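You operate a simulated robot arm through the tools that you are given. There is no shell and no other tool.

Carry out the task below with a simulated robot arm. There is one attempt and no reset: what you move stays moved.

## Task
Steer the red beam to block 10 by mirrors J, E, F, B.
Fine: turn each of the four to its other stop, then switch the lamps on with the yellow ON key and leave them on; the other mirrors stay as they are.

The check looks at the end state, three seconds after you hand in, the way a careful person would. Anything else that was tipped, shoved, dropped, spilled or broken makes it a failure.

## Robot
A 7-joint arm with a two-finger parallel gripper, fixed in place. Base frame: the origin is at the foot of the arm, x ahead of it, y to its left, z up; the work surface is at about z = 0.792. Lengths are in m, angles in degrees, forces in N, time in s.
With the tool pointing down near the work surface it reaches from about 0.22 to 0.74 m from the base axis. Its first joint turns from -166.0 to 166.0 degrees. Payload 1.57 kg.
The tool frame sits at the grasp point between the pads (the TCP): z along the fingers, y along the line on which they close. The tips reach 0.03 m beyond it. Largest opening 0.11 m; finger width 0.024, thickness 0.012; the body of the gripper, 0.048 by 0.112 m, starts 0.078 m behind the TCP.
Orientation is told as [roll, pitch, yaw] about the base's x, y, z axes, in that order, counted from this pose: with the fingers straight down and closing along the base's y, the tool's x points along the base's -x, its y along +y and its z along -z.

## Interface
- The arm moves only by the tool move_arm. Its argument "targets" is one flat list of numbers, 7 for each row, row after row: the shift along the base's x, y, z in cm, then the turn, a rotation vector about the base's x, y, z in degrees, then the gripper command, from -1 (shut) to 1 (fully open), values between in proportion. In form: [x, y, z, ax, ay, az, fingers, x, y, z, ax, ay, az, fingers, ...]. A call has 1 to 20 rows; each row shifts and turns the commanded pose from where the row before left it. A row lasts 0.2 s, in which the tool goes at most 0.05 m and 8.6 degrees; a call with a longer step from one row to the next is refused whole, and so is a gripper value outside its range. Where a pose cannot be reached the arm comes as near as it can. A force on the tool above 40 N (or 10 N above the force at the start of the call, whichever is more), or a blocked arm, ends the call early, and 0.2 s more pass. The fingers move at their own pace (about 0.045 m/s each) and stop on an object; they squeeze with about 36 N. The grip force told is the motor's: it shows also when the fingers shut on nothing. Time passes only in rows, and 0.2 s behind the last, so rows that do not move let the fingers close. It gives the time, the measured TCP pose, the force on the tool (base axes), the opening and the grip force at its end, in the units of the frame above (readings bear some noise), with the torque about the TCP (base axes, N m) and any sound that the robot's microphone picked up.
- Cameras (640 x 400 px; columns grow to the right, rows downward): "scene" is fixed at [0.3987, 0.4968, 1.5658]; the picture's right is [-0.34, 0.94, 0.00], its down [0.89, 0.32, -0.31] and it looks along [-0.29, -0.11, -0.95] (base axes); focal length 310 px, centre (320, 200). "wrist" rides on the gripper at [0.07, 0.016, -0.141] in the tool frame; the picture's right is [-0.23, 0.97, 0.00], its down [-0.86, -0.20, -0.48] and it looks along [-0.47, -0.11, 0.88] (tool axes); focal length 222 px, centre (320, 200).
- capture(camera): a new picture of that camera. No time passes.
- raise_lower(by): slides the trunk up (or, below 0, down) by that many m; the arm rides with it, the base frame stays. It gives what a move gives, with no picture.
- measure_at(camera, pixels): for up to 12 pixels [column, row] of the newest picture of that camera ("zoom" is the newest enlarged one), the place [x, y, z] in the base frame of the surface seen there, good to about 0.003 m. No time passes.
- zoom(camera, box): a new picture of the part [left, top, right, bottom] of that camera's present view, enlarged. No time passes.
- close_job(): hands the job in; it is judged then, once.

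Open the gripper and draw the arm clear of the work before you hand the job in, unless the task says otherwise.

The tools are called after ">>>" as a command line: name --argument value ..., lists and objects as JSON in quotes. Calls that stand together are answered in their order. move_arm: Moves the arm, as the interface text tells. Its arguments: {"type":"object","properties":{"targets":{"type":"array"}},"required":["targets"]} The other tools are called the same way: raise_lower (by) slides the trunk up or down; capture (camera) takes a picture; measure_at (camera, pixels) gives the place of the surface under pixels of a picture; zoom (camera, box) takes an enlarged picture of a part of a camera's view; close_job () hands the job in.

At the start:

```text
t: 0.0
tcp_pos: [0.1173, 0.5396, 1.1325]
ee_rot: [0.0, 0.0, -0.1]
contact_force: [0.5, -0.4, 0.8]
wrist_torque: [0.01, -0.03, -0.01]
width: 0.1101
grasp_force: 0.1
trunk travel left (down, up): [-0.525, 0.065]
```

scene: 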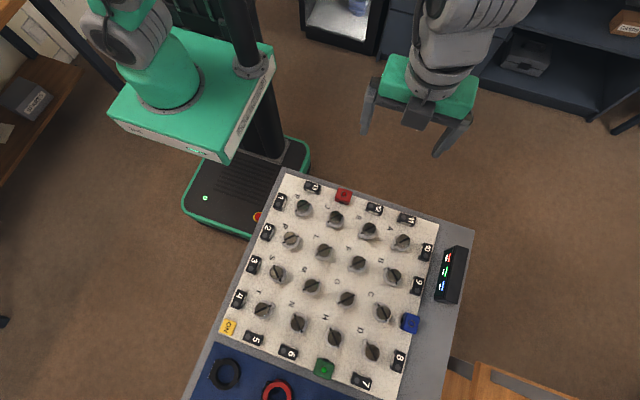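
wrist: 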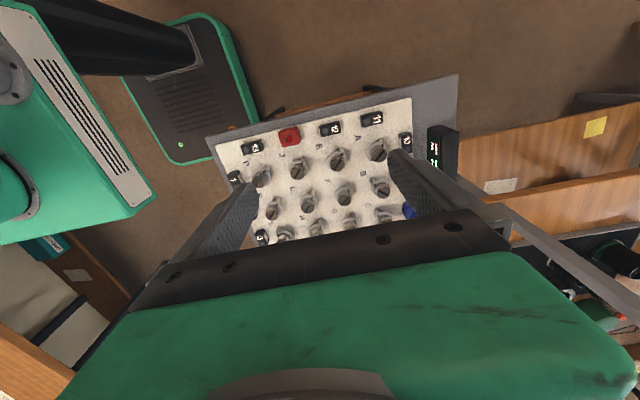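

The scene picture shows a board with a 4x4 grid of mirrors around columns 262–405, rows 205–355, with the yellow ON key at about (228,327). I zoom in to read the letters and the mirror angles.

>>> zoom --camera "scene" --box '[210, 165, 480, 400]'

>>> zoom --camera "scene" --box '[270, 170, 440, 276]'

>>> zoom --camera "scene" --box '[220, 250, 430, 390]'

```text
1.70 times, centred on (345, 282) of scene
```

zoom: 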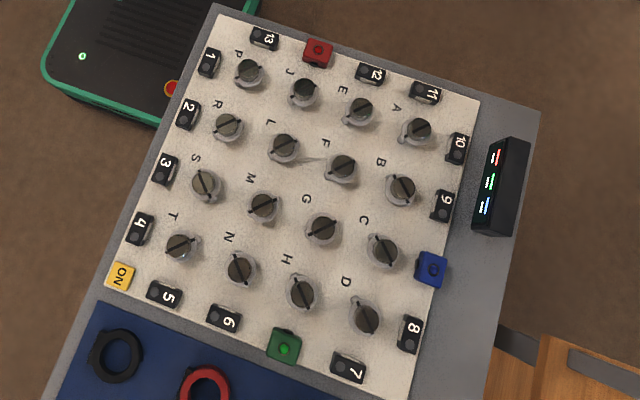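

```text
3.76 times, centred on (355, 223) of scene
```

zoom: 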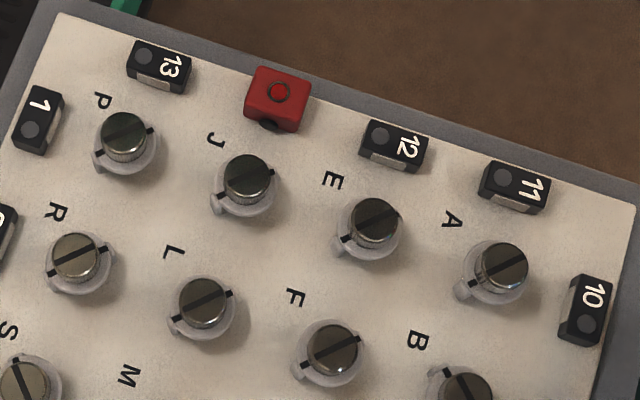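

```text
2.86 times, centred on (325, 320) of scene
```

zoom: 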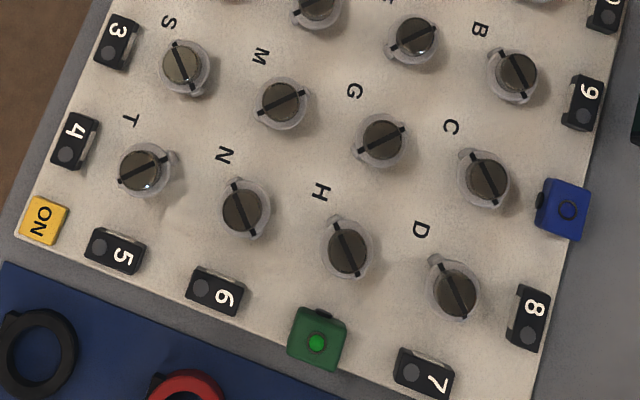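

The letters sit up-left of their knobs: the first row is P J E A, the second R L F B, with the slot as the mirror line. I measure knob centres and other places in the full scene view after a new capture.

>>> capture --camera "scene"

>>> zoom --camera "scene" --box '[290, 180, 430, 290]'

>>> measure_at --camera "scene" --pixels '[[336, 218], [370, 229], [358, 262], [394, 275], [228, 326], [404, 241], [303, 207], [324, 250], [320, 230], [343, 195], [454, 260], [380, 250]]'

```text
taken
```

scene: 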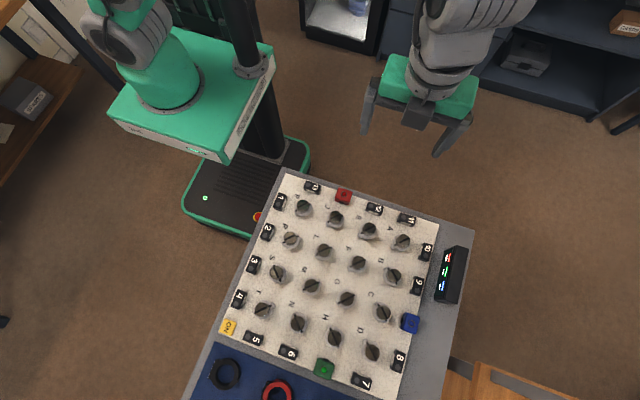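

```text
3.64 times, centred on (360, 235) of scene
```

zoom: 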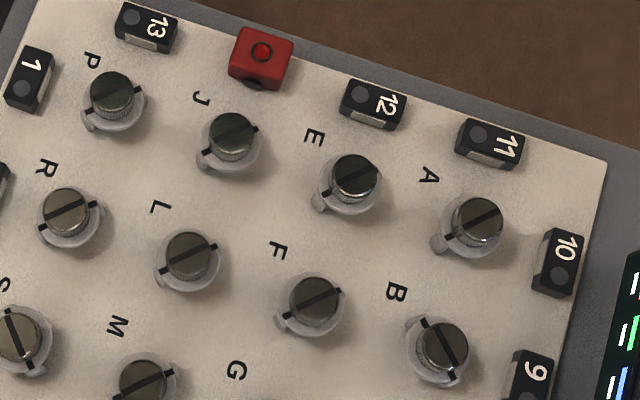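

```text
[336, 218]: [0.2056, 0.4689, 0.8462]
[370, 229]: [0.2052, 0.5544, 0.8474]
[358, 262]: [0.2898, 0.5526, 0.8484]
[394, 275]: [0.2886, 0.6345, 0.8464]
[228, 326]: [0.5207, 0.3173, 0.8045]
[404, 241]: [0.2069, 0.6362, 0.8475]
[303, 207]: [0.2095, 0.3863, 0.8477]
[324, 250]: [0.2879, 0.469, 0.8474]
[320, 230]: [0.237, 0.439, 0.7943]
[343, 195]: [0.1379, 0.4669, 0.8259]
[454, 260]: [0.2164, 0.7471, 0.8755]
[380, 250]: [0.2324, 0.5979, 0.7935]
```

Knob tops are at z≈0.847 on a grid of about 0.083 m pitch: J (0.206,0.469), E (0.205,0.554), F (0.290,0.553), B (0.289,0.635). I move over J at height z≈1.0, with the fingers at half opening, to look closer with the wrist camera.

>>> move_arm --targets '[2.2, -1.8, -2.0, 0, 0, 0, 0.1, 2.2, -1.8, -3.0, 0, 0, 0, 0.1, 2.2, -1.8, -3.0, 0, 0, 0, 0.1, 2.2, -1.7, -3.0, 0, 0, 0, 0.1, 0, 0, 0, 0, 0, 0, 0.1]'

>>> capture --camera "wrist"

>>> capture --camera "scene"

```text
t: 1.2
tcp_pos: [0.207, 0.468, 1.0323]
ee_rot: [-0.3, 0.0, 0.0]
contact_force: [0.2, -0.2, 0.3]
wrist_torque: [-0.01, -0.03, 0.02]
width: 0.0607
grasp_force: 0.1
out of reach, approached as far as the arm can: row 4
trunk travel left (down, up): [-0.525, 0.065]
```

```text
taken
```

wrist: 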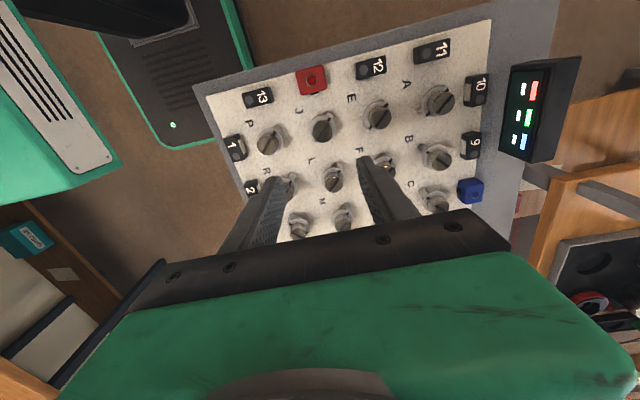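

```text
taken
```

scene: 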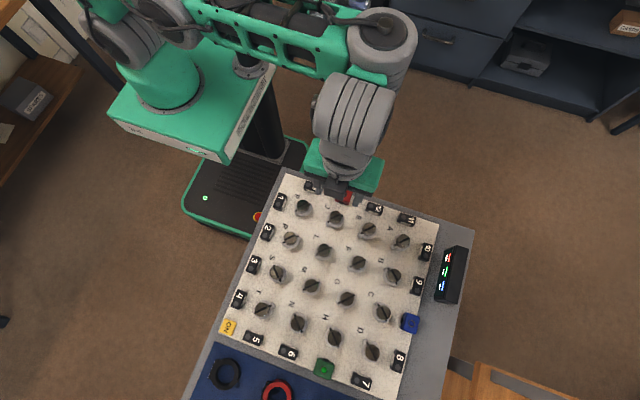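

The arm reached its downward limit at z≈1.032, so the trunk has to come down. I measure the shoulder box and table edge first to see what clearance exists.

>>> measure_at --camera "scene" --pixels '[[160, 105], [223, 155], [272, 75], [125, 115], [286, 175], [240, 60], [260, 195], [350, 110], [380, 40], [465, 240], [228, 310], [200, 390]]'

>>> zoom --camera "wrist" --box '[230, 50, 500, 240]'

```text
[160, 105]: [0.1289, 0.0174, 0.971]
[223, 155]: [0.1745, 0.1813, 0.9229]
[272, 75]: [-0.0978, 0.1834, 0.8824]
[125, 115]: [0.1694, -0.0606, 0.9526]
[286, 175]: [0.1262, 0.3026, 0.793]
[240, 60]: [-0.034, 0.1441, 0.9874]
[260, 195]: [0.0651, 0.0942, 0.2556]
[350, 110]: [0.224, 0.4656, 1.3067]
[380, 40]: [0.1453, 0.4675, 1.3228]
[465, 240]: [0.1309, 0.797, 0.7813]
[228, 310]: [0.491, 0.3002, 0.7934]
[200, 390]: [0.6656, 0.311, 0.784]
```

```text
2.11 times, centred on (365, 145) of wrist
```

zoom: 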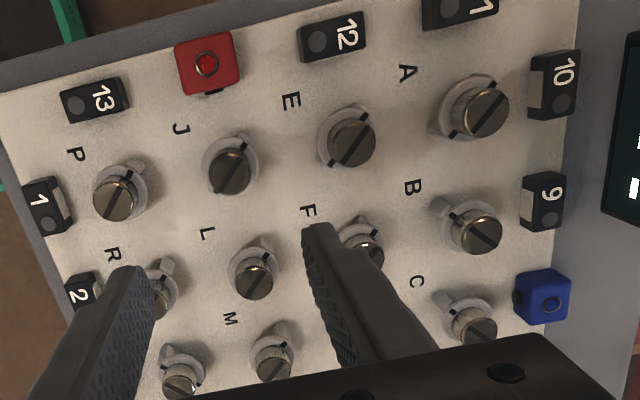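

The table begins at y≈0.30 while the shoulder box ends at y≈0.18, so lowering the trunk is clear. I lift the arm 10 cm, then lower the trunk 0.2 m.

>>> move_arm --targets '[0, 0, 4, 0, 0, 0, 0.1, 0, 0, 4, 0, 0, 0, 0.1, 0, 0, 4, 0, 0, 0, 0.1]'

>>> raise_lower --by -0.2

```text
t: 2.0
tcp_pos: [0.2058, 0.4681, 1.1495]
ee_rot: [-0.1, 0.0, 0.0]
contact_force: [-0.5, 0.0, 0.0]
wrist_torque: [0.0, 0.01, 0.03]
width: 0.0603
grasp_force: 0.0
trunk travel left (down, up): [-0.525, 0.065]
```

```text
t: 4.2
tcp_pos: [0.2055, 0.4689, 0.9508]
ee_rot: [0.0, 0.0, -0.1]
contact_force: [-0.4, -1.1, -0.3]
wrist_torque: [0.01, 0.01, 0.0]
width: 0.0605
grasp_force: 0.1
trunk travel left (down, up): [-0.325, 0.265]
```

TCP is at z≈0.951 above J. I raise the arm another 10 cm relative and lower the trunk 0.1 m more to get a comfortable working range.

>>> move_arm --targets '[0, 0, 4, 0, 0, 0, 0.1, 0, 0, 4, 0, 0, 0, 0.1, 0, 0, 2, 0, 0, 0, 0.1]'

>>> raise_lower --by -0.1

>>> capture --camera "wrist"

>>> capture --camera "scene"

```text
t: 5.0
tcp_pos: [0.2062, 0.468, 1.0516]
ee_rot: [0.0, 0.0, 0.1]
contact_force: [-0.2, 0.4, 0.0]
wrist_torque: [0.04, 0.01, -0.02]
width: 0.0603
grasp_force: 0.1
trunk travel left (down, up): [-0.325, 0.265]
```

```text
t: 6.3
tcp_pos: [0.2064, 0.4688, 0.9499]
ee_rot: [0.0, 0.0, -0.1]
contact_force: [0.1, -0.6, -0.2]
wrist_torque: [-0.02, -0.01, -0.01]
width: 0.0607
grasp_force: 0.1
trunk travel left (down, up): [-0.225, 0.365]
```

```text
taken
```

wrist: 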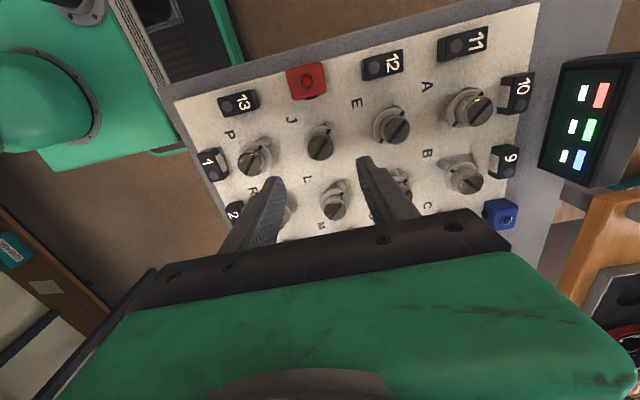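

```text
taken
```

scene: 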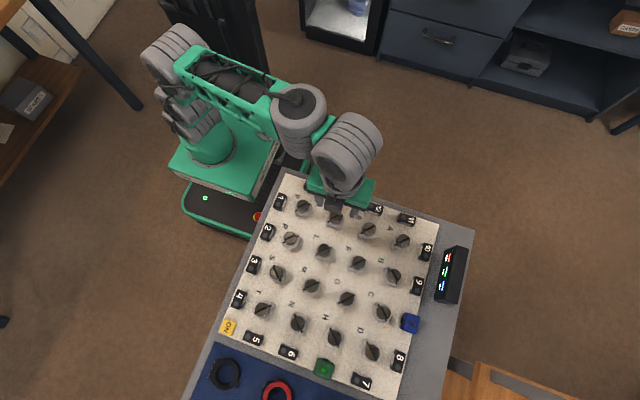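

The camera sees the knobs in front of the fingers at about (320,143), (392,125). I zoom in on them to see how ring, nub and stops are arranged.

>>> zoom --camera "wrist" --box '[270, 70, 430, 170]'

>>> zoom --camera "wrist" --box '[400, 60, 540, 210]'

>>> zoom --camera "wrist" --box '[190, 70, 370, 230]'

```text
4.00 times, centred on (350, 120) of wrist
```

zoom: 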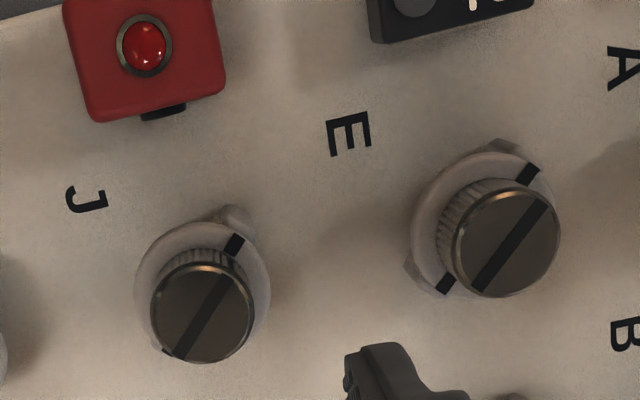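

```text
2.67 times, centred on (470, 135) of wrist
```

zoom: 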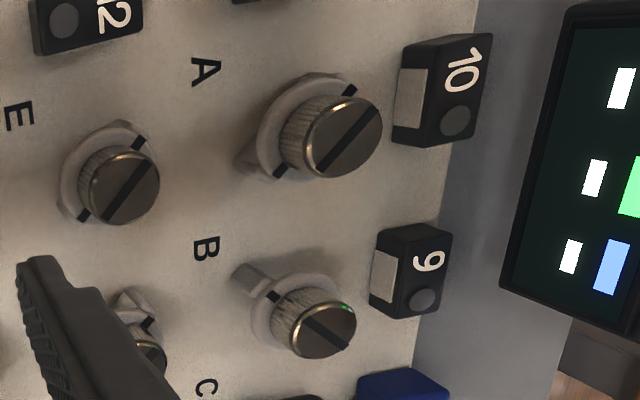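

```text
2.50 times, centred on (280, 150) of wrist
```

zoom: 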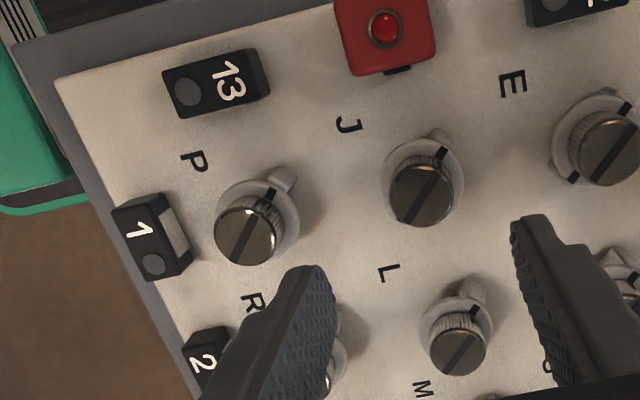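

The ring lugs differ between knobs, so I need to know which way each can turn. I zoom in tightly from the scene camera on J, E, F and B, and from the wrist on J and E.

>>> zoom --camera "scene" --box '[350, 215, 390, 240]'

>>> zoom --camera "scene" --box '[338, 250, 378, 275]'

>>> zoom --camera "scene" --box '[374, 264, 414, 289]'

>>> zoom --camera "scene" --box '[316, 207, 356, 232]'

>>> zoom --camera "wrist" --box '[365, 95, 421, 130]'

>>> zoom --camera "wrist" --box '[440, 80, 504, 120]'

>>> zoom --camera "wrist" --box '[430, 145, 494, 185]'

>>> zoom --camera "wrist" --box '[290, 115, 354, 155]'

```text
16.00 times, centred on (370, 228) of scene
```

zoom: 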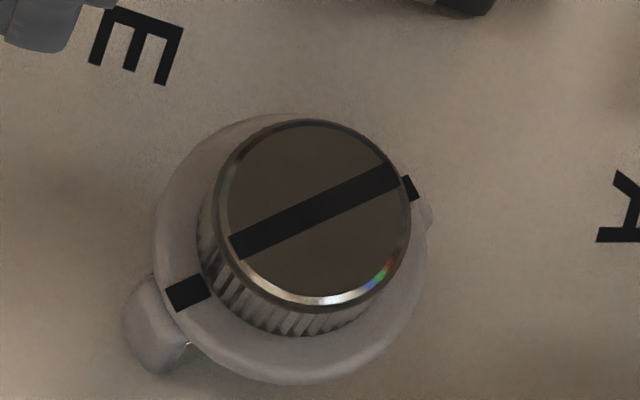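

```text
16.00 times, centred on (358, 262) of scene
```

zoom: 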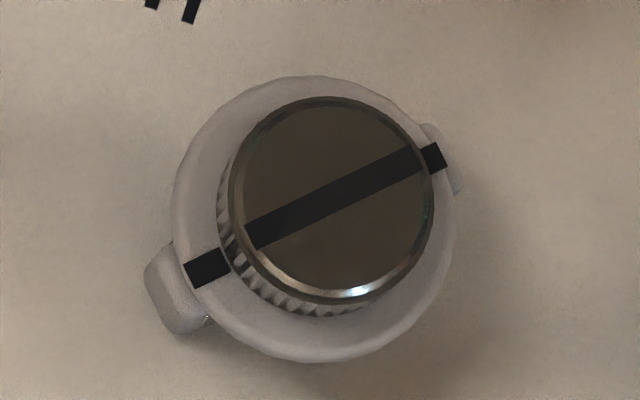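

```text
16.00 times, centred on (394, 276) of scene
```

zoom: 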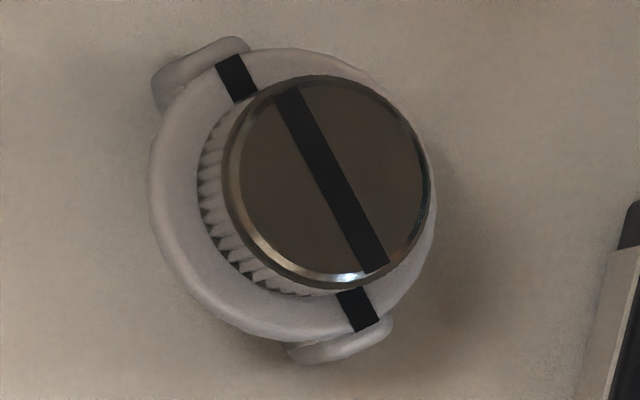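

```text
16.00 times, centred on (336, 220) of scene
```

zoom: 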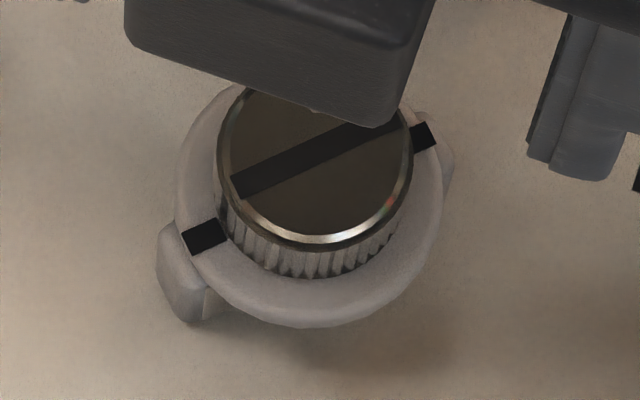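

```text
11.43 times, centred on (393, 112) of wrist
```

zoom: 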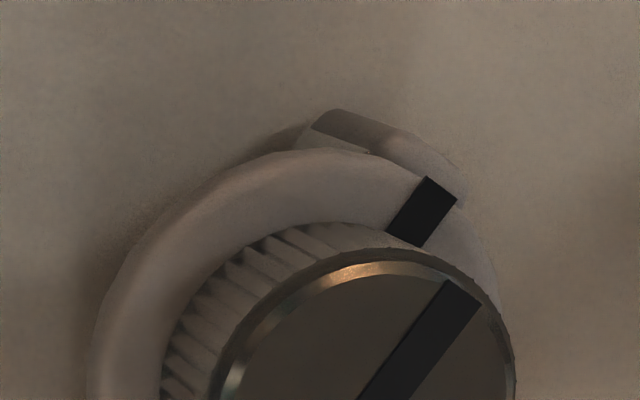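

```text
10.00 times, centred on (472, 100) of wrist
```

zoom: 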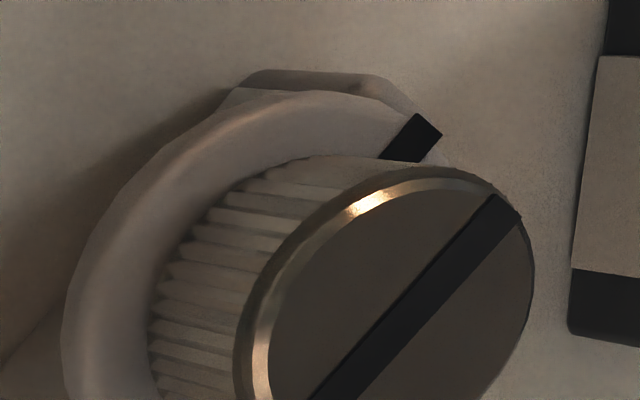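

```text
10.00 times, centred on (462, 165) of wrist
```

zoom: 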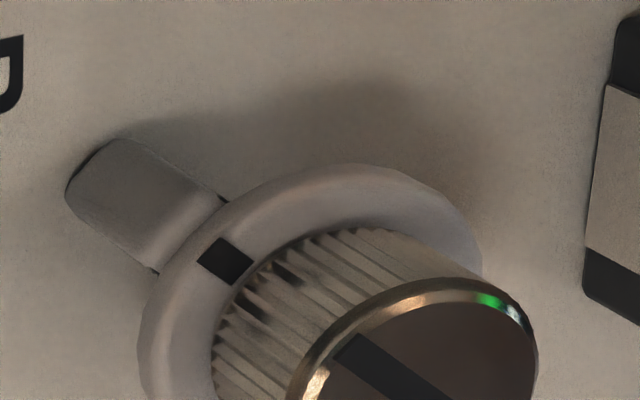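

```text
10.00 times, centred on (322, 135) of wrist
```

zoom: 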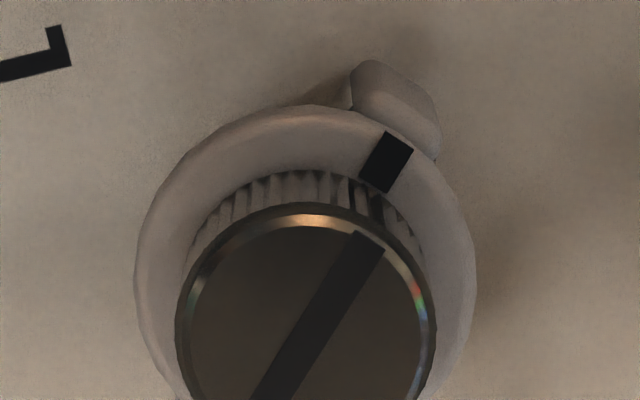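

Both lugs sit at the slot ends and the pair follows the slot, so they don't reveal the turning direction; I will feel for it by torque. Next I measure flange and cap heights on E with a fresh zoom.

>>> zoom --camera "scene" --box '[350, 215, 390, 240]'

>>> measure_at --camera "zoom" --pixels '[[312, 210], [312, 128], [225, 200], [400, 220], [320, 285], [180, 240], [290, 360], [400, 300], [150, 325], [310, 320], [255, 300], [500, 350]]'

```text
16.00 times, centred on (370, 228) of scene
```

zoom: 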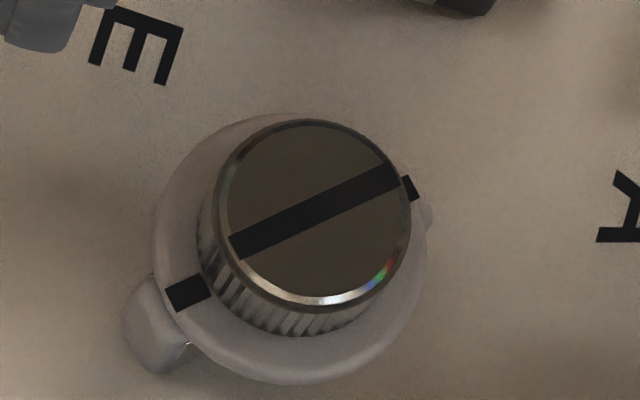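

```text
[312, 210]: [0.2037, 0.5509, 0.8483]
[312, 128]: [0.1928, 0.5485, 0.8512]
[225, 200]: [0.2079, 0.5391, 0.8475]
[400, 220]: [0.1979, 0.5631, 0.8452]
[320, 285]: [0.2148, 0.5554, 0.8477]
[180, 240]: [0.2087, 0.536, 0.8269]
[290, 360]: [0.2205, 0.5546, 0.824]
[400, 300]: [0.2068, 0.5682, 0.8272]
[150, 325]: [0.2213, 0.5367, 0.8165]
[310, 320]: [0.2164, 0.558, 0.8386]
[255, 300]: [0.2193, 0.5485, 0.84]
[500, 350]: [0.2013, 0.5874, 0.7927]
```

Cap top is at z≈0.848, flange top ≈0.827, cap diameter ≈0.026 m, centred on (0.204,0.551) for E. I measure the cap centres of F and B the same way.

>>> zoom --camera "scene" --box '[338, 250, 378, 275]'

>>> measure_at --camera "zoom" --pixels '[[333, 200], [333, 105], [236, 200], [428, 200], [333, 290]]'

>>> zoom --camera "scene" --box '[374, 264, 414, 289]'

>>> measure_at --camera "zoom" --pixels '[[328, 182], [328, 84], [234, 180], [424, 184], [328, 275]]'

>>> zoom --camera "scene" --box '[316, 207, 356, 232]'

>>> measure_at --camera "zoom" --pixels '[[315, 155], [225, 140], [405, 160], [320, 235]]'

>>> zoom --camera "scene" --box '[212, 314, 244, 334]'

```text
16.00 times, centred on (358, 262) of scene
```

zoom: 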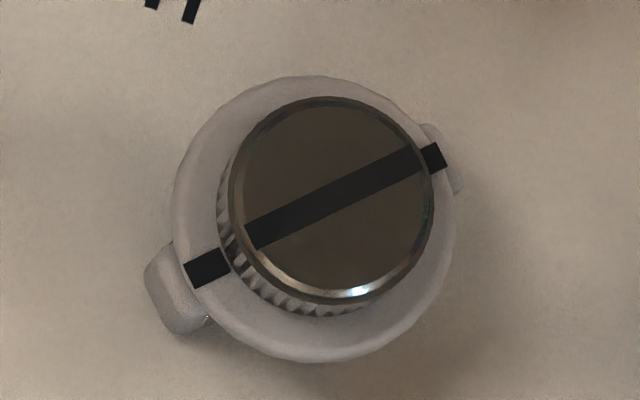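

```text
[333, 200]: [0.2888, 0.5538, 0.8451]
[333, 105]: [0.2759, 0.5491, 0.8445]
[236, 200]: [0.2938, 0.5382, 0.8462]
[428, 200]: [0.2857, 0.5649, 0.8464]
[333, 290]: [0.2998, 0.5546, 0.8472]
```

```text
16.00 times, centred on (394, 276) of scene
```

zoom: 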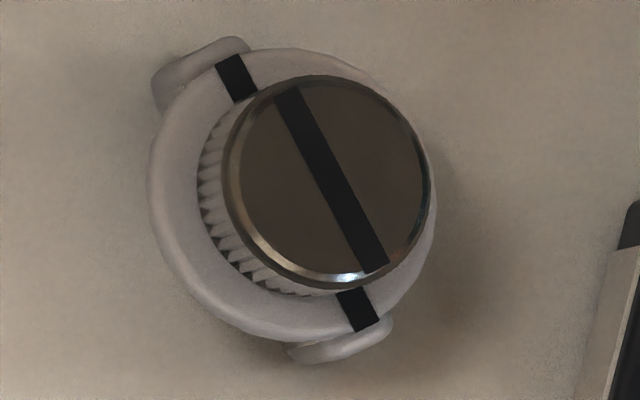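

```text
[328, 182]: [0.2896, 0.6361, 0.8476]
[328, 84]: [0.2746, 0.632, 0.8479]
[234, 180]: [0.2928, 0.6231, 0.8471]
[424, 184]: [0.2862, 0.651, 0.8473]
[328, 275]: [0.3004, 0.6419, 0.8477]
```

```text
16.00 times, centred on (336, 220) of scene
```

zoom: 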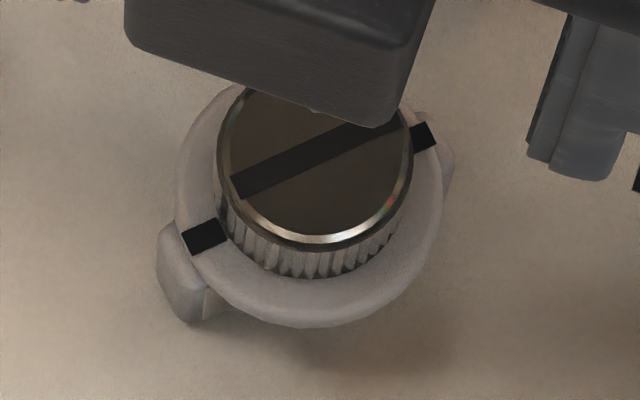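

```text
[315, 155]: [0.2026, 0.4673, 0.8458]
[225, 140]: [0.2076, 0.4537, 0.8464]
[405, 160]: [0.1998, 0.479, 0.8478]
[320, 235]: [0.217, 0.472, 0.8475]
```

```text
16.00 times, centred on (228, 324) of scene
```

zoom: 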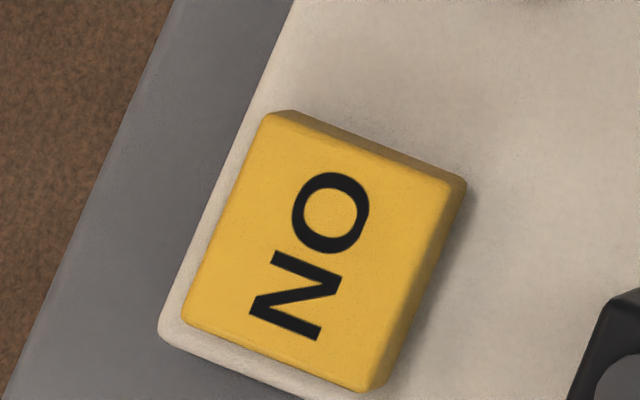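

J's cap is at (0.203,0.467), F at (0.289,0.553), B at (0.290,0.637). I go down over J to TCP z≈0.862 so the tips end at ≈0.832, just above the flange, with the fingers 6 cm apart.

>>> move_arm --targets '[-0.2, -0.1, -3, 0, 0, 0, 0.1, 0, 0, -3, 0, 0, 0, 0.1, 0, 0, -2, 0, 0, 0, 0.1, 0, 0, -0.8, 0, 0, 0, 0.1, 0, 0, 0, 0, 0, 0, 0.1]'

>>> capture --camera "wrist"

>>> zoom --camera "scene" --box '[290, 170, 386, 230]'

```text
t: 7.5
tcp_pos: [0.207, 0.4674, 0.8631]
ee_rot: [0.0, 0.0, 0.0]
contact_force: [-0.1, -0.2, -0.7]
wrist_torque: [0.04, 0.04, 0.03]
width: 0.0606
grasp_force: 0.1
trunk travel left (down, up): [-0.225, 0.365]
```

```text
taken
```

wrist: 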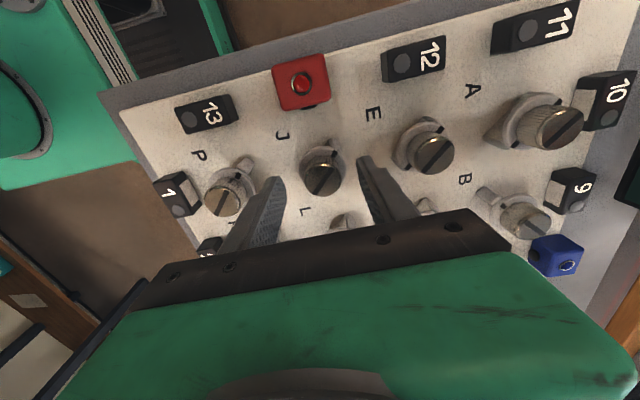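

```text
6.67 times, centred on (338, 200) of scene
```

zoom: 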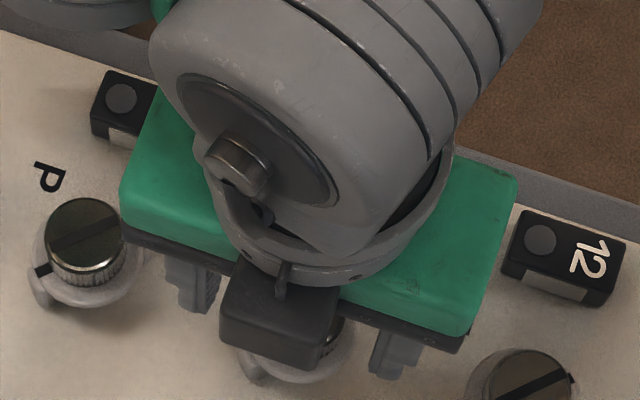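

The knob J sits between the finger tips near (322,175). I zoom in to check the centring along x.

>>> zoom --camera "wrist" --box '[256, 130, 384, 210]'

>>> measure_at --camera "zoom" --pixels '[[330, 225], [330, 195], [330, 255], [270, 225], [390, 225], [545, 150], [90, 250], [330, 130]]'

```text
5.00 times, centred on (320, 170) of wrist
```

zoom: 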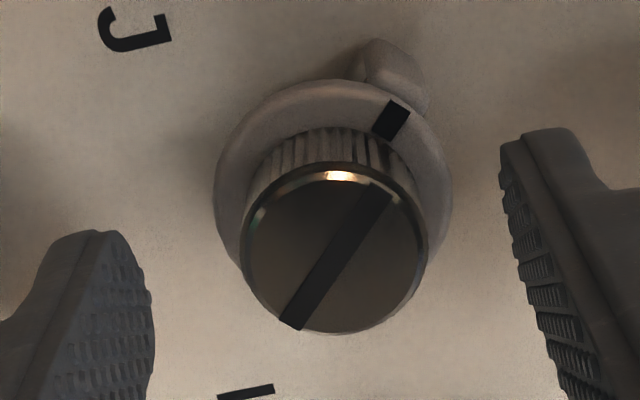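

```text
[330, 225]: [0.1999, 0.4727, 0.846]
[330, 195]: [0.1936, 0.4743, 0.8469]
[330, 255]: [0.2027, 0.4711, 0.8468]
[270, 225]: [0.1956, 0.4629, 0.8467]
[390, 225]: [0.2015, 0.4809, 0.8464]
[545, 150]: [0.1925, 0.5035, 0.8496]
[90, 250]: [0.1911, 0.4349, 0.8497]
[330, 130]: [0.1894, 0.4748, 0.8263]
```

The cap centre appears about 5 mm toward -x and 1 mm toward +y of the tool point. I shift by that, then close the fingers on J.

>>> move_arm --targets '[-0.4, 0.1, 0, 0, 0, 0, 0.1, 0, 0, 0, 0, 0, 0, -1, 0, 0, 0, 0, 0, 0, -1, 0, 0, 0, 0, 0, 0, -1, 0, 0, 0, 0, 0, 0, -1]'

>>> zoom --camera "wrist" --box '[256, 130, 384, 210]'

```text
t: 8.7
tcp_pos: [0.2018, 0.4704, 0.8635]
ee_rot: [0.0, 0.0, 0.0]
contact_force: [1.5, 11.1, -1.5]
wrist_torque: [0.62, -0.4, 0.02]
width: 0.0295
grasp_force: 33.0
trunk travel left (down, up): [-0.225, 0.365]
```

```text
5.00 times, centred on (320, 170) of wrist
```

zoom: 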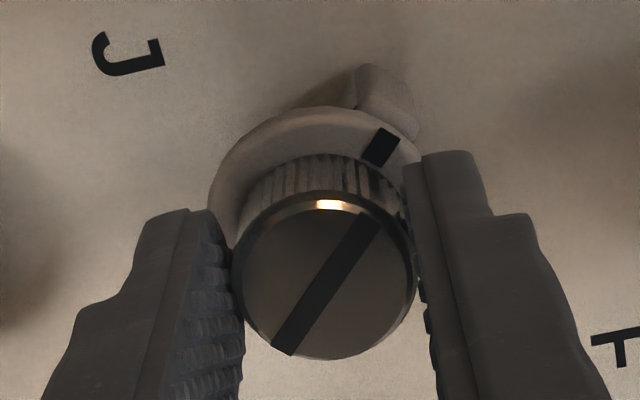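

The grip holds on J (width 0.0295), with a +11 N side load in y because the command sits slightly off centre. I ease the command 1.5 mm toward +y.

>>> move_arm --targets '[0, 0.15, 0, 0, 0, 0, -1, 0, 0, 0, 0, 0, 0, -1]'

```text
t: 9.3
tcp_pos: [0.2013, 0.4702, 0.8627]
ee_rot: [-0.1, -0.1, -0.1]
contact_force: [-0.3, 4.7, 0.1]
wrist_torque: [0.09, -0.27, 0.0]
width: 0.0292
grasp_force: 39.4
trunk travel left (down, up): [-0.225, 0.365]
```

Side load dropped to 5 N. I test a small clockwise turn (about −z) of 6° and watch the torque about z.

>>> move_arm --targets '[0, 0.05, 0, 0, 0, -3, -1, 0, 0, 0, 0, 0, -3, -1]'

>>> zoom --camera "wrist" --box '[256, 130, 384, 210]'

```text
t: 9.9
tcp_pos: [0.2016, 0.4697, 0.8629]
ee_rot: [-0.2, 0.0, -6.1]
contact_force: [2.4, -4.8, -2.7]
wrist_torque: [-0.03, -0.55, -0.02]
width: 0.0297
grasp_force: 39.1
trunk travel left (down, up): [-0.225, 0.365]
```

```text
5.00 times, centred on (320, 170) of wrist
```

zoom: 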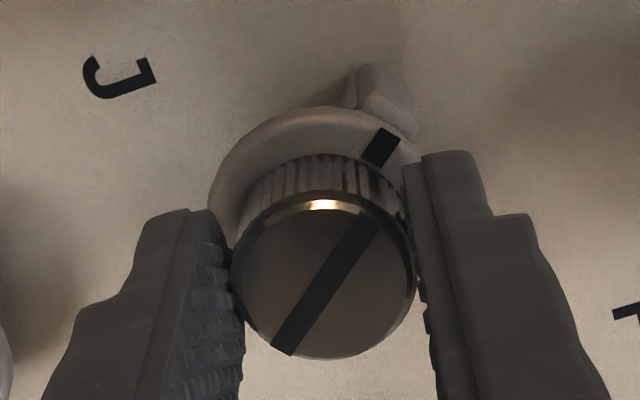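

The slot stayed fixed relative to the fingers while the letter J turned, and the z torque is only −0.02, so J turns freely clockwise. I continue to about −76° and check.

>>> move_arm --targets '[0, -0.05, 0, 0, 0, -7, -1, 0, 0, 0, 0, 0, -7, -1, 0, 0, 0, 0, 0, -7, -1, 0, 0, 0, 0, 0, -7, -1, 0, 0, 0, 0, 0, -7, -1, 0, 0, 0, 0, 0, -7, -1, 0, 0, 0, 0, 0, -7, -1, 0, 0, 0, 0, 0, -7, -1, 0, 0, 0, 0, 0, -7, -1, 0, 0, 0, 0, 0, -7, -1]'

>>> capture --camera "wrist"

```text
t: 12.0
tcp_pos: [0.2038, 0.472, 0.8616]
ee_rot: [0.2, 0.4, -70.8]
contact_force: [21.7, 6.7, -6.9]
wrist_torque: [0.8, -0.36, 0.07]
width: 0.0292
grasp_force: 38.9
trunk travel left (down, up): [-0.225, 0.365]
stopped in row 10: the force on the tool passed its limit at 41 N (the readings are from after the stop); the commanded pose is now the measured one
```

```text
taken
```

wrist: 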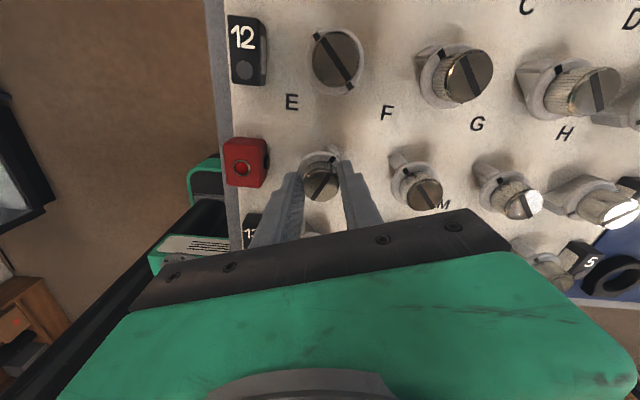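

At −71° a sideways force stopped the row, +22 N in x remains, because x was off by a few mm when gripping along y. I relieve it by shifting the command toward +x.

>>> move_arm --targets '[0.15, 0.05, 0, 0, 0, 0, -1, 0.1, 0, 0, 0, 0, 0, -1, 0, 0, 0, 0, 0, 0, -1]'

>>> zoom --camera "wrist" --box '[240, 120, 400, 220]'

```text
t: 12.8
tcp_pos: [0.204, 0.4732, 0.864]
ee_rot: [0.1, 0.2, -70.4]
contact_force: [6.5, 7.9, -11.6]
wrist_torque: [0.99, 0.51, 0.03]
width: 0.0293
grasp_force: 38.8
trunk travel left (down, up): [-0.225, 0.365]
```

```text
4.00 times, centred on (320, 170) of wrist
```

zoom: 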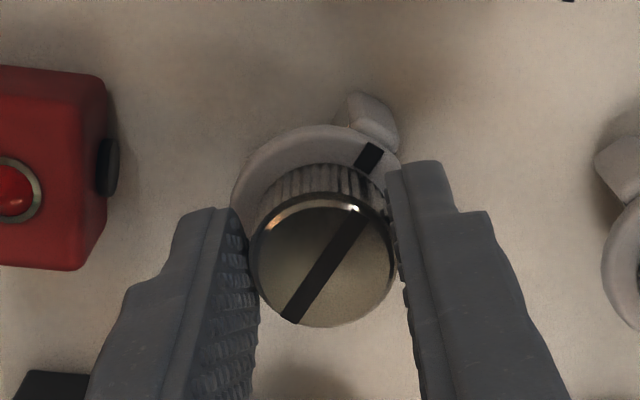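

The forces are now modest (6–8 N), so I go on turning clockwise in small steps and read the torque.

>>> move_arm --targets '[0.1, 0.1, -0.1, 0, 0, -4, -1, 0, 0, 0, 0, 0, -4, -1, 0, 0, 0, 0, 0, -4, -1]'

>>> zoom --camera "scene" --box '[290, 180, 386, 240]'

```text
t: 13.6
tcp_pos: [0.204, 0.4714, 0.8615]
ee_rot: [0.1, 0.2, -82.6]
contact_force: [-7.1, 2.3, -1.2]
wrist_torque: [-1.11, 0.34, -0.04]
width: 0.0294
grasp_force: 38.8
trunk travel left (down, up): [-0.225, 0.365]
```

```text
6.67 times, centred on (338, 210) of scene
```

zoom: 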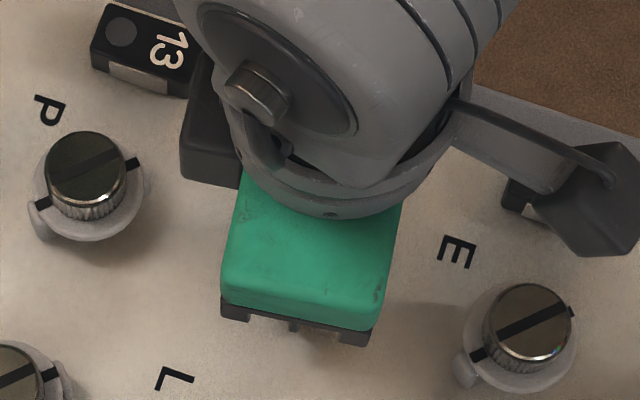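

Yaw is −82.6° with nearly no z torque. I go on by 3° steps to about −92° to find the stop.

>>> move_arm --targets '[-0.05, 0, 0, 0, 0, -3, -1, 0, 0, 0, 0, 0, -3, -1, 0, 0, 0, 0, 0, -3, -1]'

>>> zoom --camera "wrist" --box '[240, 120, 400, 220]'

```text
t: 14.4
tcp_pos: [0.2051, 0.474, 0.8629]
ee_rot: [0.2, 0.3, -91.6]
contact_force: [-0.1, -2.7, -5.0]
wrist_torque: [-0.25, 0.15, 0.74]
width: 0.0294
grasp_force: 39.3
trunk travel left (down, up): [-0.225, 0.365]
```

```text
4.00 times, centred on (320, 170) of wrist
```

zoom: 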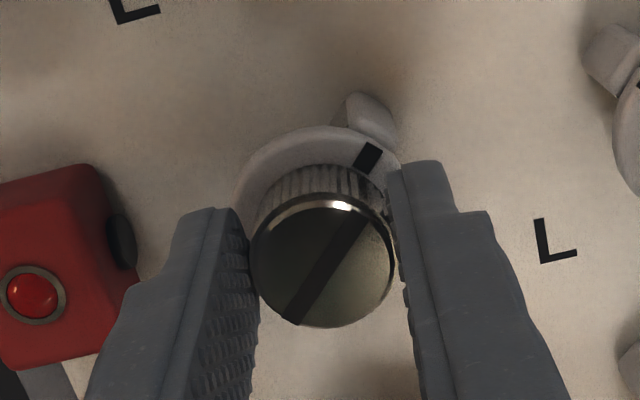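

A firm stop: z torque 0.74 N·m at −91.6° with the slot still fixed in the grip. I open the fingers and lift clear.

>>> move_arm --targets '[0, 0, 0, 0, 0, 0, -0.1, 0, 0, 0, 0, 0, 0, 0.0, 0, 0, 0, 0, 0, 0, 0.0, 0, 0, 0, 0, 0, 0, 0.0, 0, 0, 2, 0, 0, 0, 0.0, 0, 0, 4, 0, 0, 0, 0.0, 0, 0, 2, 0, 0, 0, 0.0]'

>>> capture --camera "wrist"

>>> capture --camera "scene"

```text
t: 16.0
tcp_pos: [0.203, 0.4718, 0.9409]
ee_rot: [0.2, 0.2, -91.7]
contact_force: [-0.8, 0.8, -0.3]
wrist_torque: [-0.02, 0.0, -0.02]
width: 0.055
grasp_force: 0.1
trunk travel left (down, up): [-0.225, 0.365]
```

```text
taken
```

wrist: 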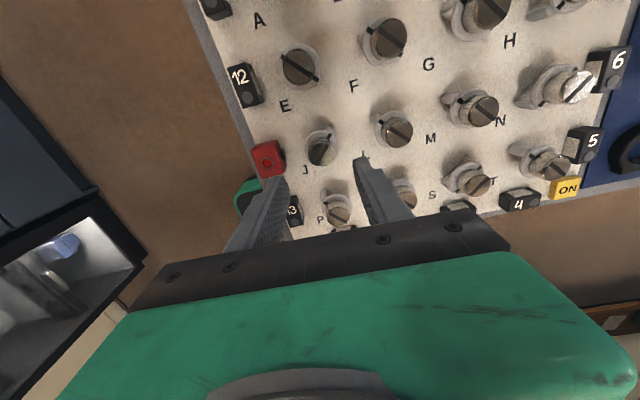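

```text
taken
```

scene: 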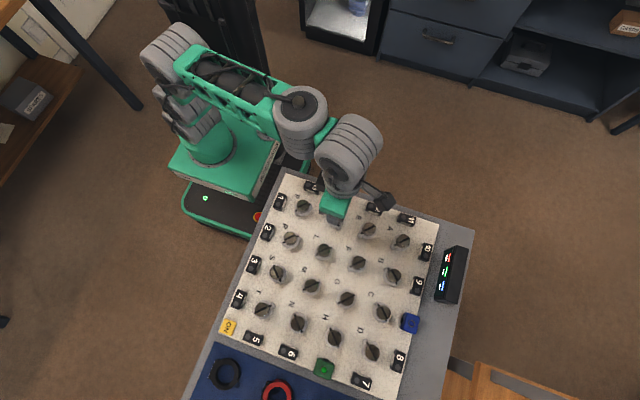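

J is released. I check J's new state in a close zoom, then turn the tool back to yaw 0 while moving over E at height.

>>> zoom --camera "wrist" --box '[280, 110, 376, 170]'

>>> move_arm --targets '[0, 1, 0, 0, 0, 7.65, 0.0, 0, 1, 0, 0, 0, 7.65, 0.0, 0, 1, 0, 0, 0, 7.65, 0.0, 0, 1, 0, 0, 0, 7.65, 0.0, 0, 1, 0, 0, 0, 7.65, 0.0, 0, 1, 0, 0, 0, 7.65, 0.0, 0, 1, 0, 0, 0, 7.65, 0.0, 0, 1, 0, 0, 0, 7.65, 0.0, 0, 0.2, 0, 0, 0, 7.65, 0.0, 0, 0, 0, 0, 0, 7.65, 0.0, 0, 0, 0, 0, 0, 7.65, 0.0, 0, 0, 0, 0, 0, 7.5, 0.0, 0, 0, 0, 0, 0, 0, 0.0]'

>>> capture --camera "wrist"

>>> zoom --camera "scene" --box '[290, 180, 418, 260]'

```text
6.67 times, centred on (328, 140) of wrist
```

zoom: 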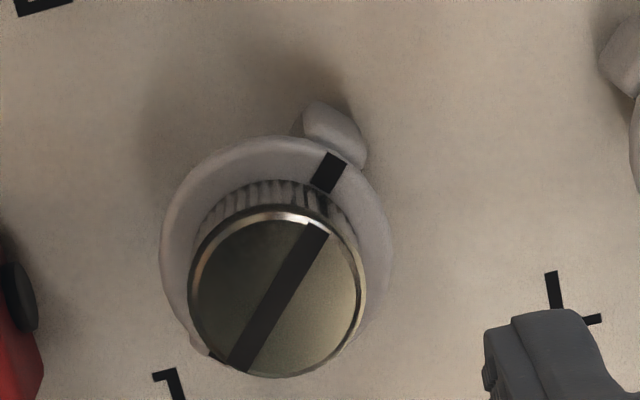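

```text
t: 18.8
tcp_pos: [0.2044, 0.5562, 0.943]
ee_rot: [0.3, 0.3, 0.2]
contact_force: [-0.1, -0.2, -0.2]
wrist_torque: [-0.03, -0.01, 0.01]
width: 0.0551
grasp_force: 0.1
trunk travel left (down, up): [-0.225, 0.365]
```

```text
taken
```

wrist: 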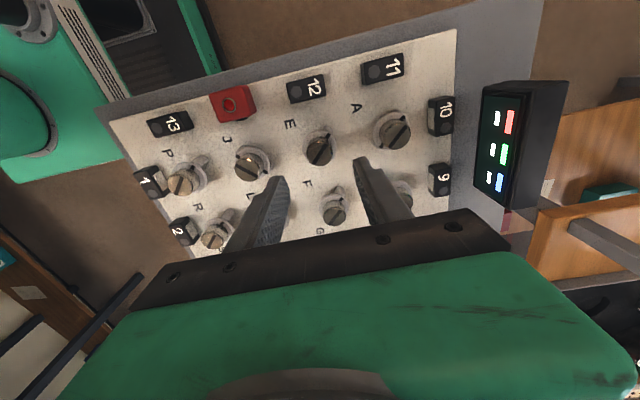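

```text
5.00 times, centred on (354, 220) of scene
```

zoom: 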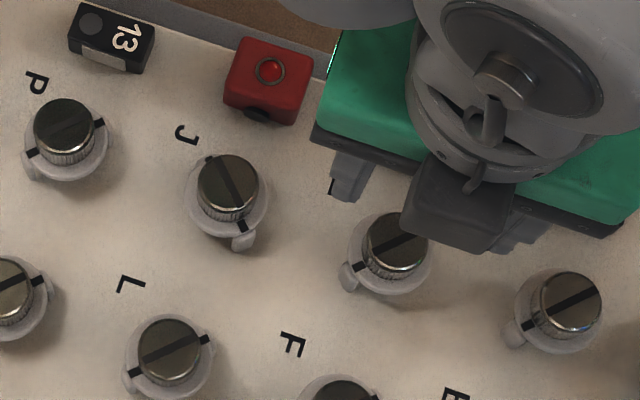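

J now shows "\" in the scene view. I zoom in on E between the fingers at about (319,150) to check centring before going down.

>>> zoom --camera "wrist" --box '[280, 125, 360, 175]'

>>> measure_at --camera "zoom" --pixels '[[320, 210], [320, 120], [225, 210], [410, 210], [320, 285]]'

>>> zoom --camera "scene" --box '[350, 215, 390, 240]'

```text
8.00 times, centred on (320, 150) of wrist
```

zoom: 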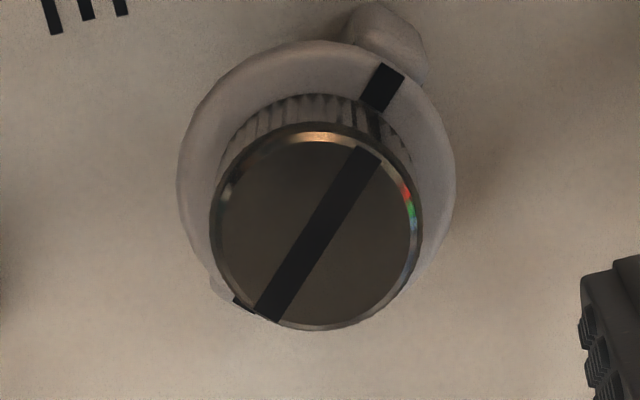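

```text
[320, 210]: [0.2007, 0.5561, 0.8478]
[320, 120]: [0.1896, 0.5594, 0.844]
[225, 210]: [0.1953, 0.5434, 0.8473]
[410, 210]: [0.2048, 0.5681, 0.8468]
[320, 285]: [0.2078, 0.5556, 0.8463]
```

```text
16.00 times, centred on (370, 228) of scene
```

zoom: 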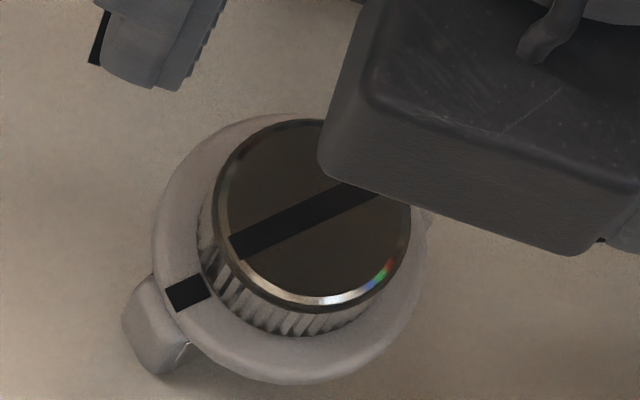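

The cap of E is centred at about (319.5,153) versus the expected (320.5,154), so centring is good within ~1 mm. I straighten the small tilt, descend and close on E.

>>> move_arm --targets '[0, -0.1, -3, -0.2, -0.2, -0.1, 0.0, 0, 0, -3, 0, 0, 0, 0.0, 0, 0, -1.2, 0, 0, 0, 0.0, 0, 0, -0.8, 0, 0, 0, 0.0, 0, 0, 0, 0, 0, 0, -1, 0, 0, 0, 0, 0, 0, -1, 0, 0, 0, 0, 0, 0, -1, 0, 0, 0, 0, 0, 0, -1]'

>>> zoom --camera "wrist" --box '[256, 130, 384, 210]'

```text
t: 20.6
tcp_pos: [0.2031, 0.5549, 0.8612]
ee_rot: [0.1, 0.2, 0.0]
contact_force: [0.5, 6.5, -1.5]
wrist_torque: [0.47, -0.45, -0.01]
width: 0.0291
grasp_force: 35.8
trunk travel left (down, up): [-0.225, 0.365]
```

```text
5.00 times, centred on (320, 170) of wrist
```

zoom: 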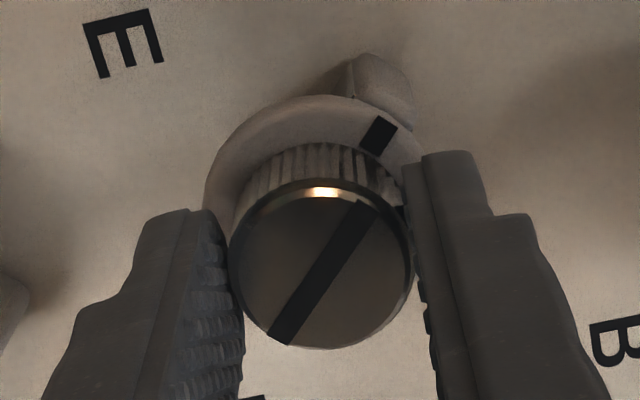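

Gripped E at width 0.029 with a 6.5 N side load. I ease the command by +1 mm in x and y and test a 6° clockwise turn.

>>> move_arm --targets '[0.1, 0.1, 0, 0, 0, 0, -1, 0, 0, 0, 0, 0, -3, -1, 0, 0, 0, 0, 0, -3, -1]'

>>> zoom --camera "wrist" --box '[256, 130, 384, 210]'

```text
t: 21.4
tcp_pos: [0.2042, 0.5559, 0.8627]
ee_rot: [-0.1, 0.0, -6.0]
contact_force: [-6.5, -1.3, -3.8]
wrist_torque: [-0.12, 1.02, 0.0]
width: 0.0292
grasp_force: 39.1
trunk travel left (down, up): [-0.225, 0.365]
```

```text
5.00 times, centred on (320, 170) of wrist
```

zoom: 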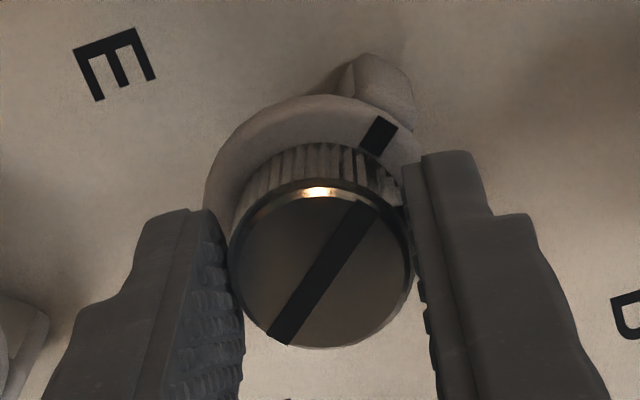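

E turns freely clockwise (torque ≈0, slot fixed in the grip). I continue to about −48° with a small drift compensation toward +y, then check the forces.

>>> move_arm --targets '[-0.05, 0, 0, 0, 0, -7, -1, 0, 0, 0, 0, 0, -7, -1, 0, 0.05, 0, 0, 0, -7, -1, 0, 0, 0, 0, 0, -7, -1, 0, 0.05, 0, 0, 0, -7, -1, 0, 0, 0, 0, 0, -7, -1]'

```text
t: 22.8
tcp_pos: [0.2038, 0.5558, 0.8615]
ee_rot: [-0.1, 0.0, -48.1]
contact_force: [-4.6, -10.4, -8.8]
wrist_torque: [0.53, 0.43, 0.0]
width: 0.0293
grasp_force: 39.1
trunk travel left (down, up): [-0.225, 0.365]
```

At −48° the load is −10 N in y, so I ease 1 mm back toward −y and slightly down, and continue to −82°.

>>> move_arm --targets '[-0.03, -0.1, -0.05, 0, 0, -4, -1, 0, 0, 0, 0, 0, -6, -1, 0, 0, 0, 0, 0, -6, -1, 0, 0, 0, 0, 0, -6, -1, 0, 0, 0, 0, 0, -6, -1, 0, 0, 0, 0, 0, -6, -1]'

```text
t: 24.2
tcp_pos: [0.2062, 0.556, 0.8618]
ee_rot: [0.1, 0.1, -82.2]
contact_force: [1.7, -1.6, -6.3]
wrist_torque: [1.03, -0.02, -0.02]
width: 0.0292
grasp_force: 39.2
trunk travel left (down, up): [-0.225, 0.365]
```

Forces are small at −82°. I turn on by 3° steps to find the stop.

>>> move_arm --targets '[0, 0, 0, 0, 0, -3, -1, 0, 0, 0, 0, 0, -3, -1, 0, 0, 0, 0, 0, -3, -1]'

>>> zoom --camera "wrist" --box '[240, 120, 400, 220]'

```text
t: 25.0
tcp_pos: [0.2053, 0.5547, 0.8628]
ee_rot: [-0.1, 0.1, -91.0]
contact_force: [9.6, 5.0, -4.0]
wrist_torque: [0.33, -0.26, 0.63]
width: 0.0293
grasp_force: 39.2
trunk travel left (down, up): [-0.225, 0.365]
```

```text
4.00 times, centred on (320, 170) of wrist
```

zoom: 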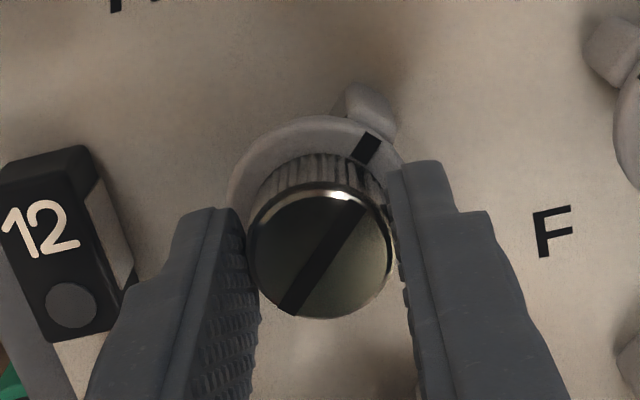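

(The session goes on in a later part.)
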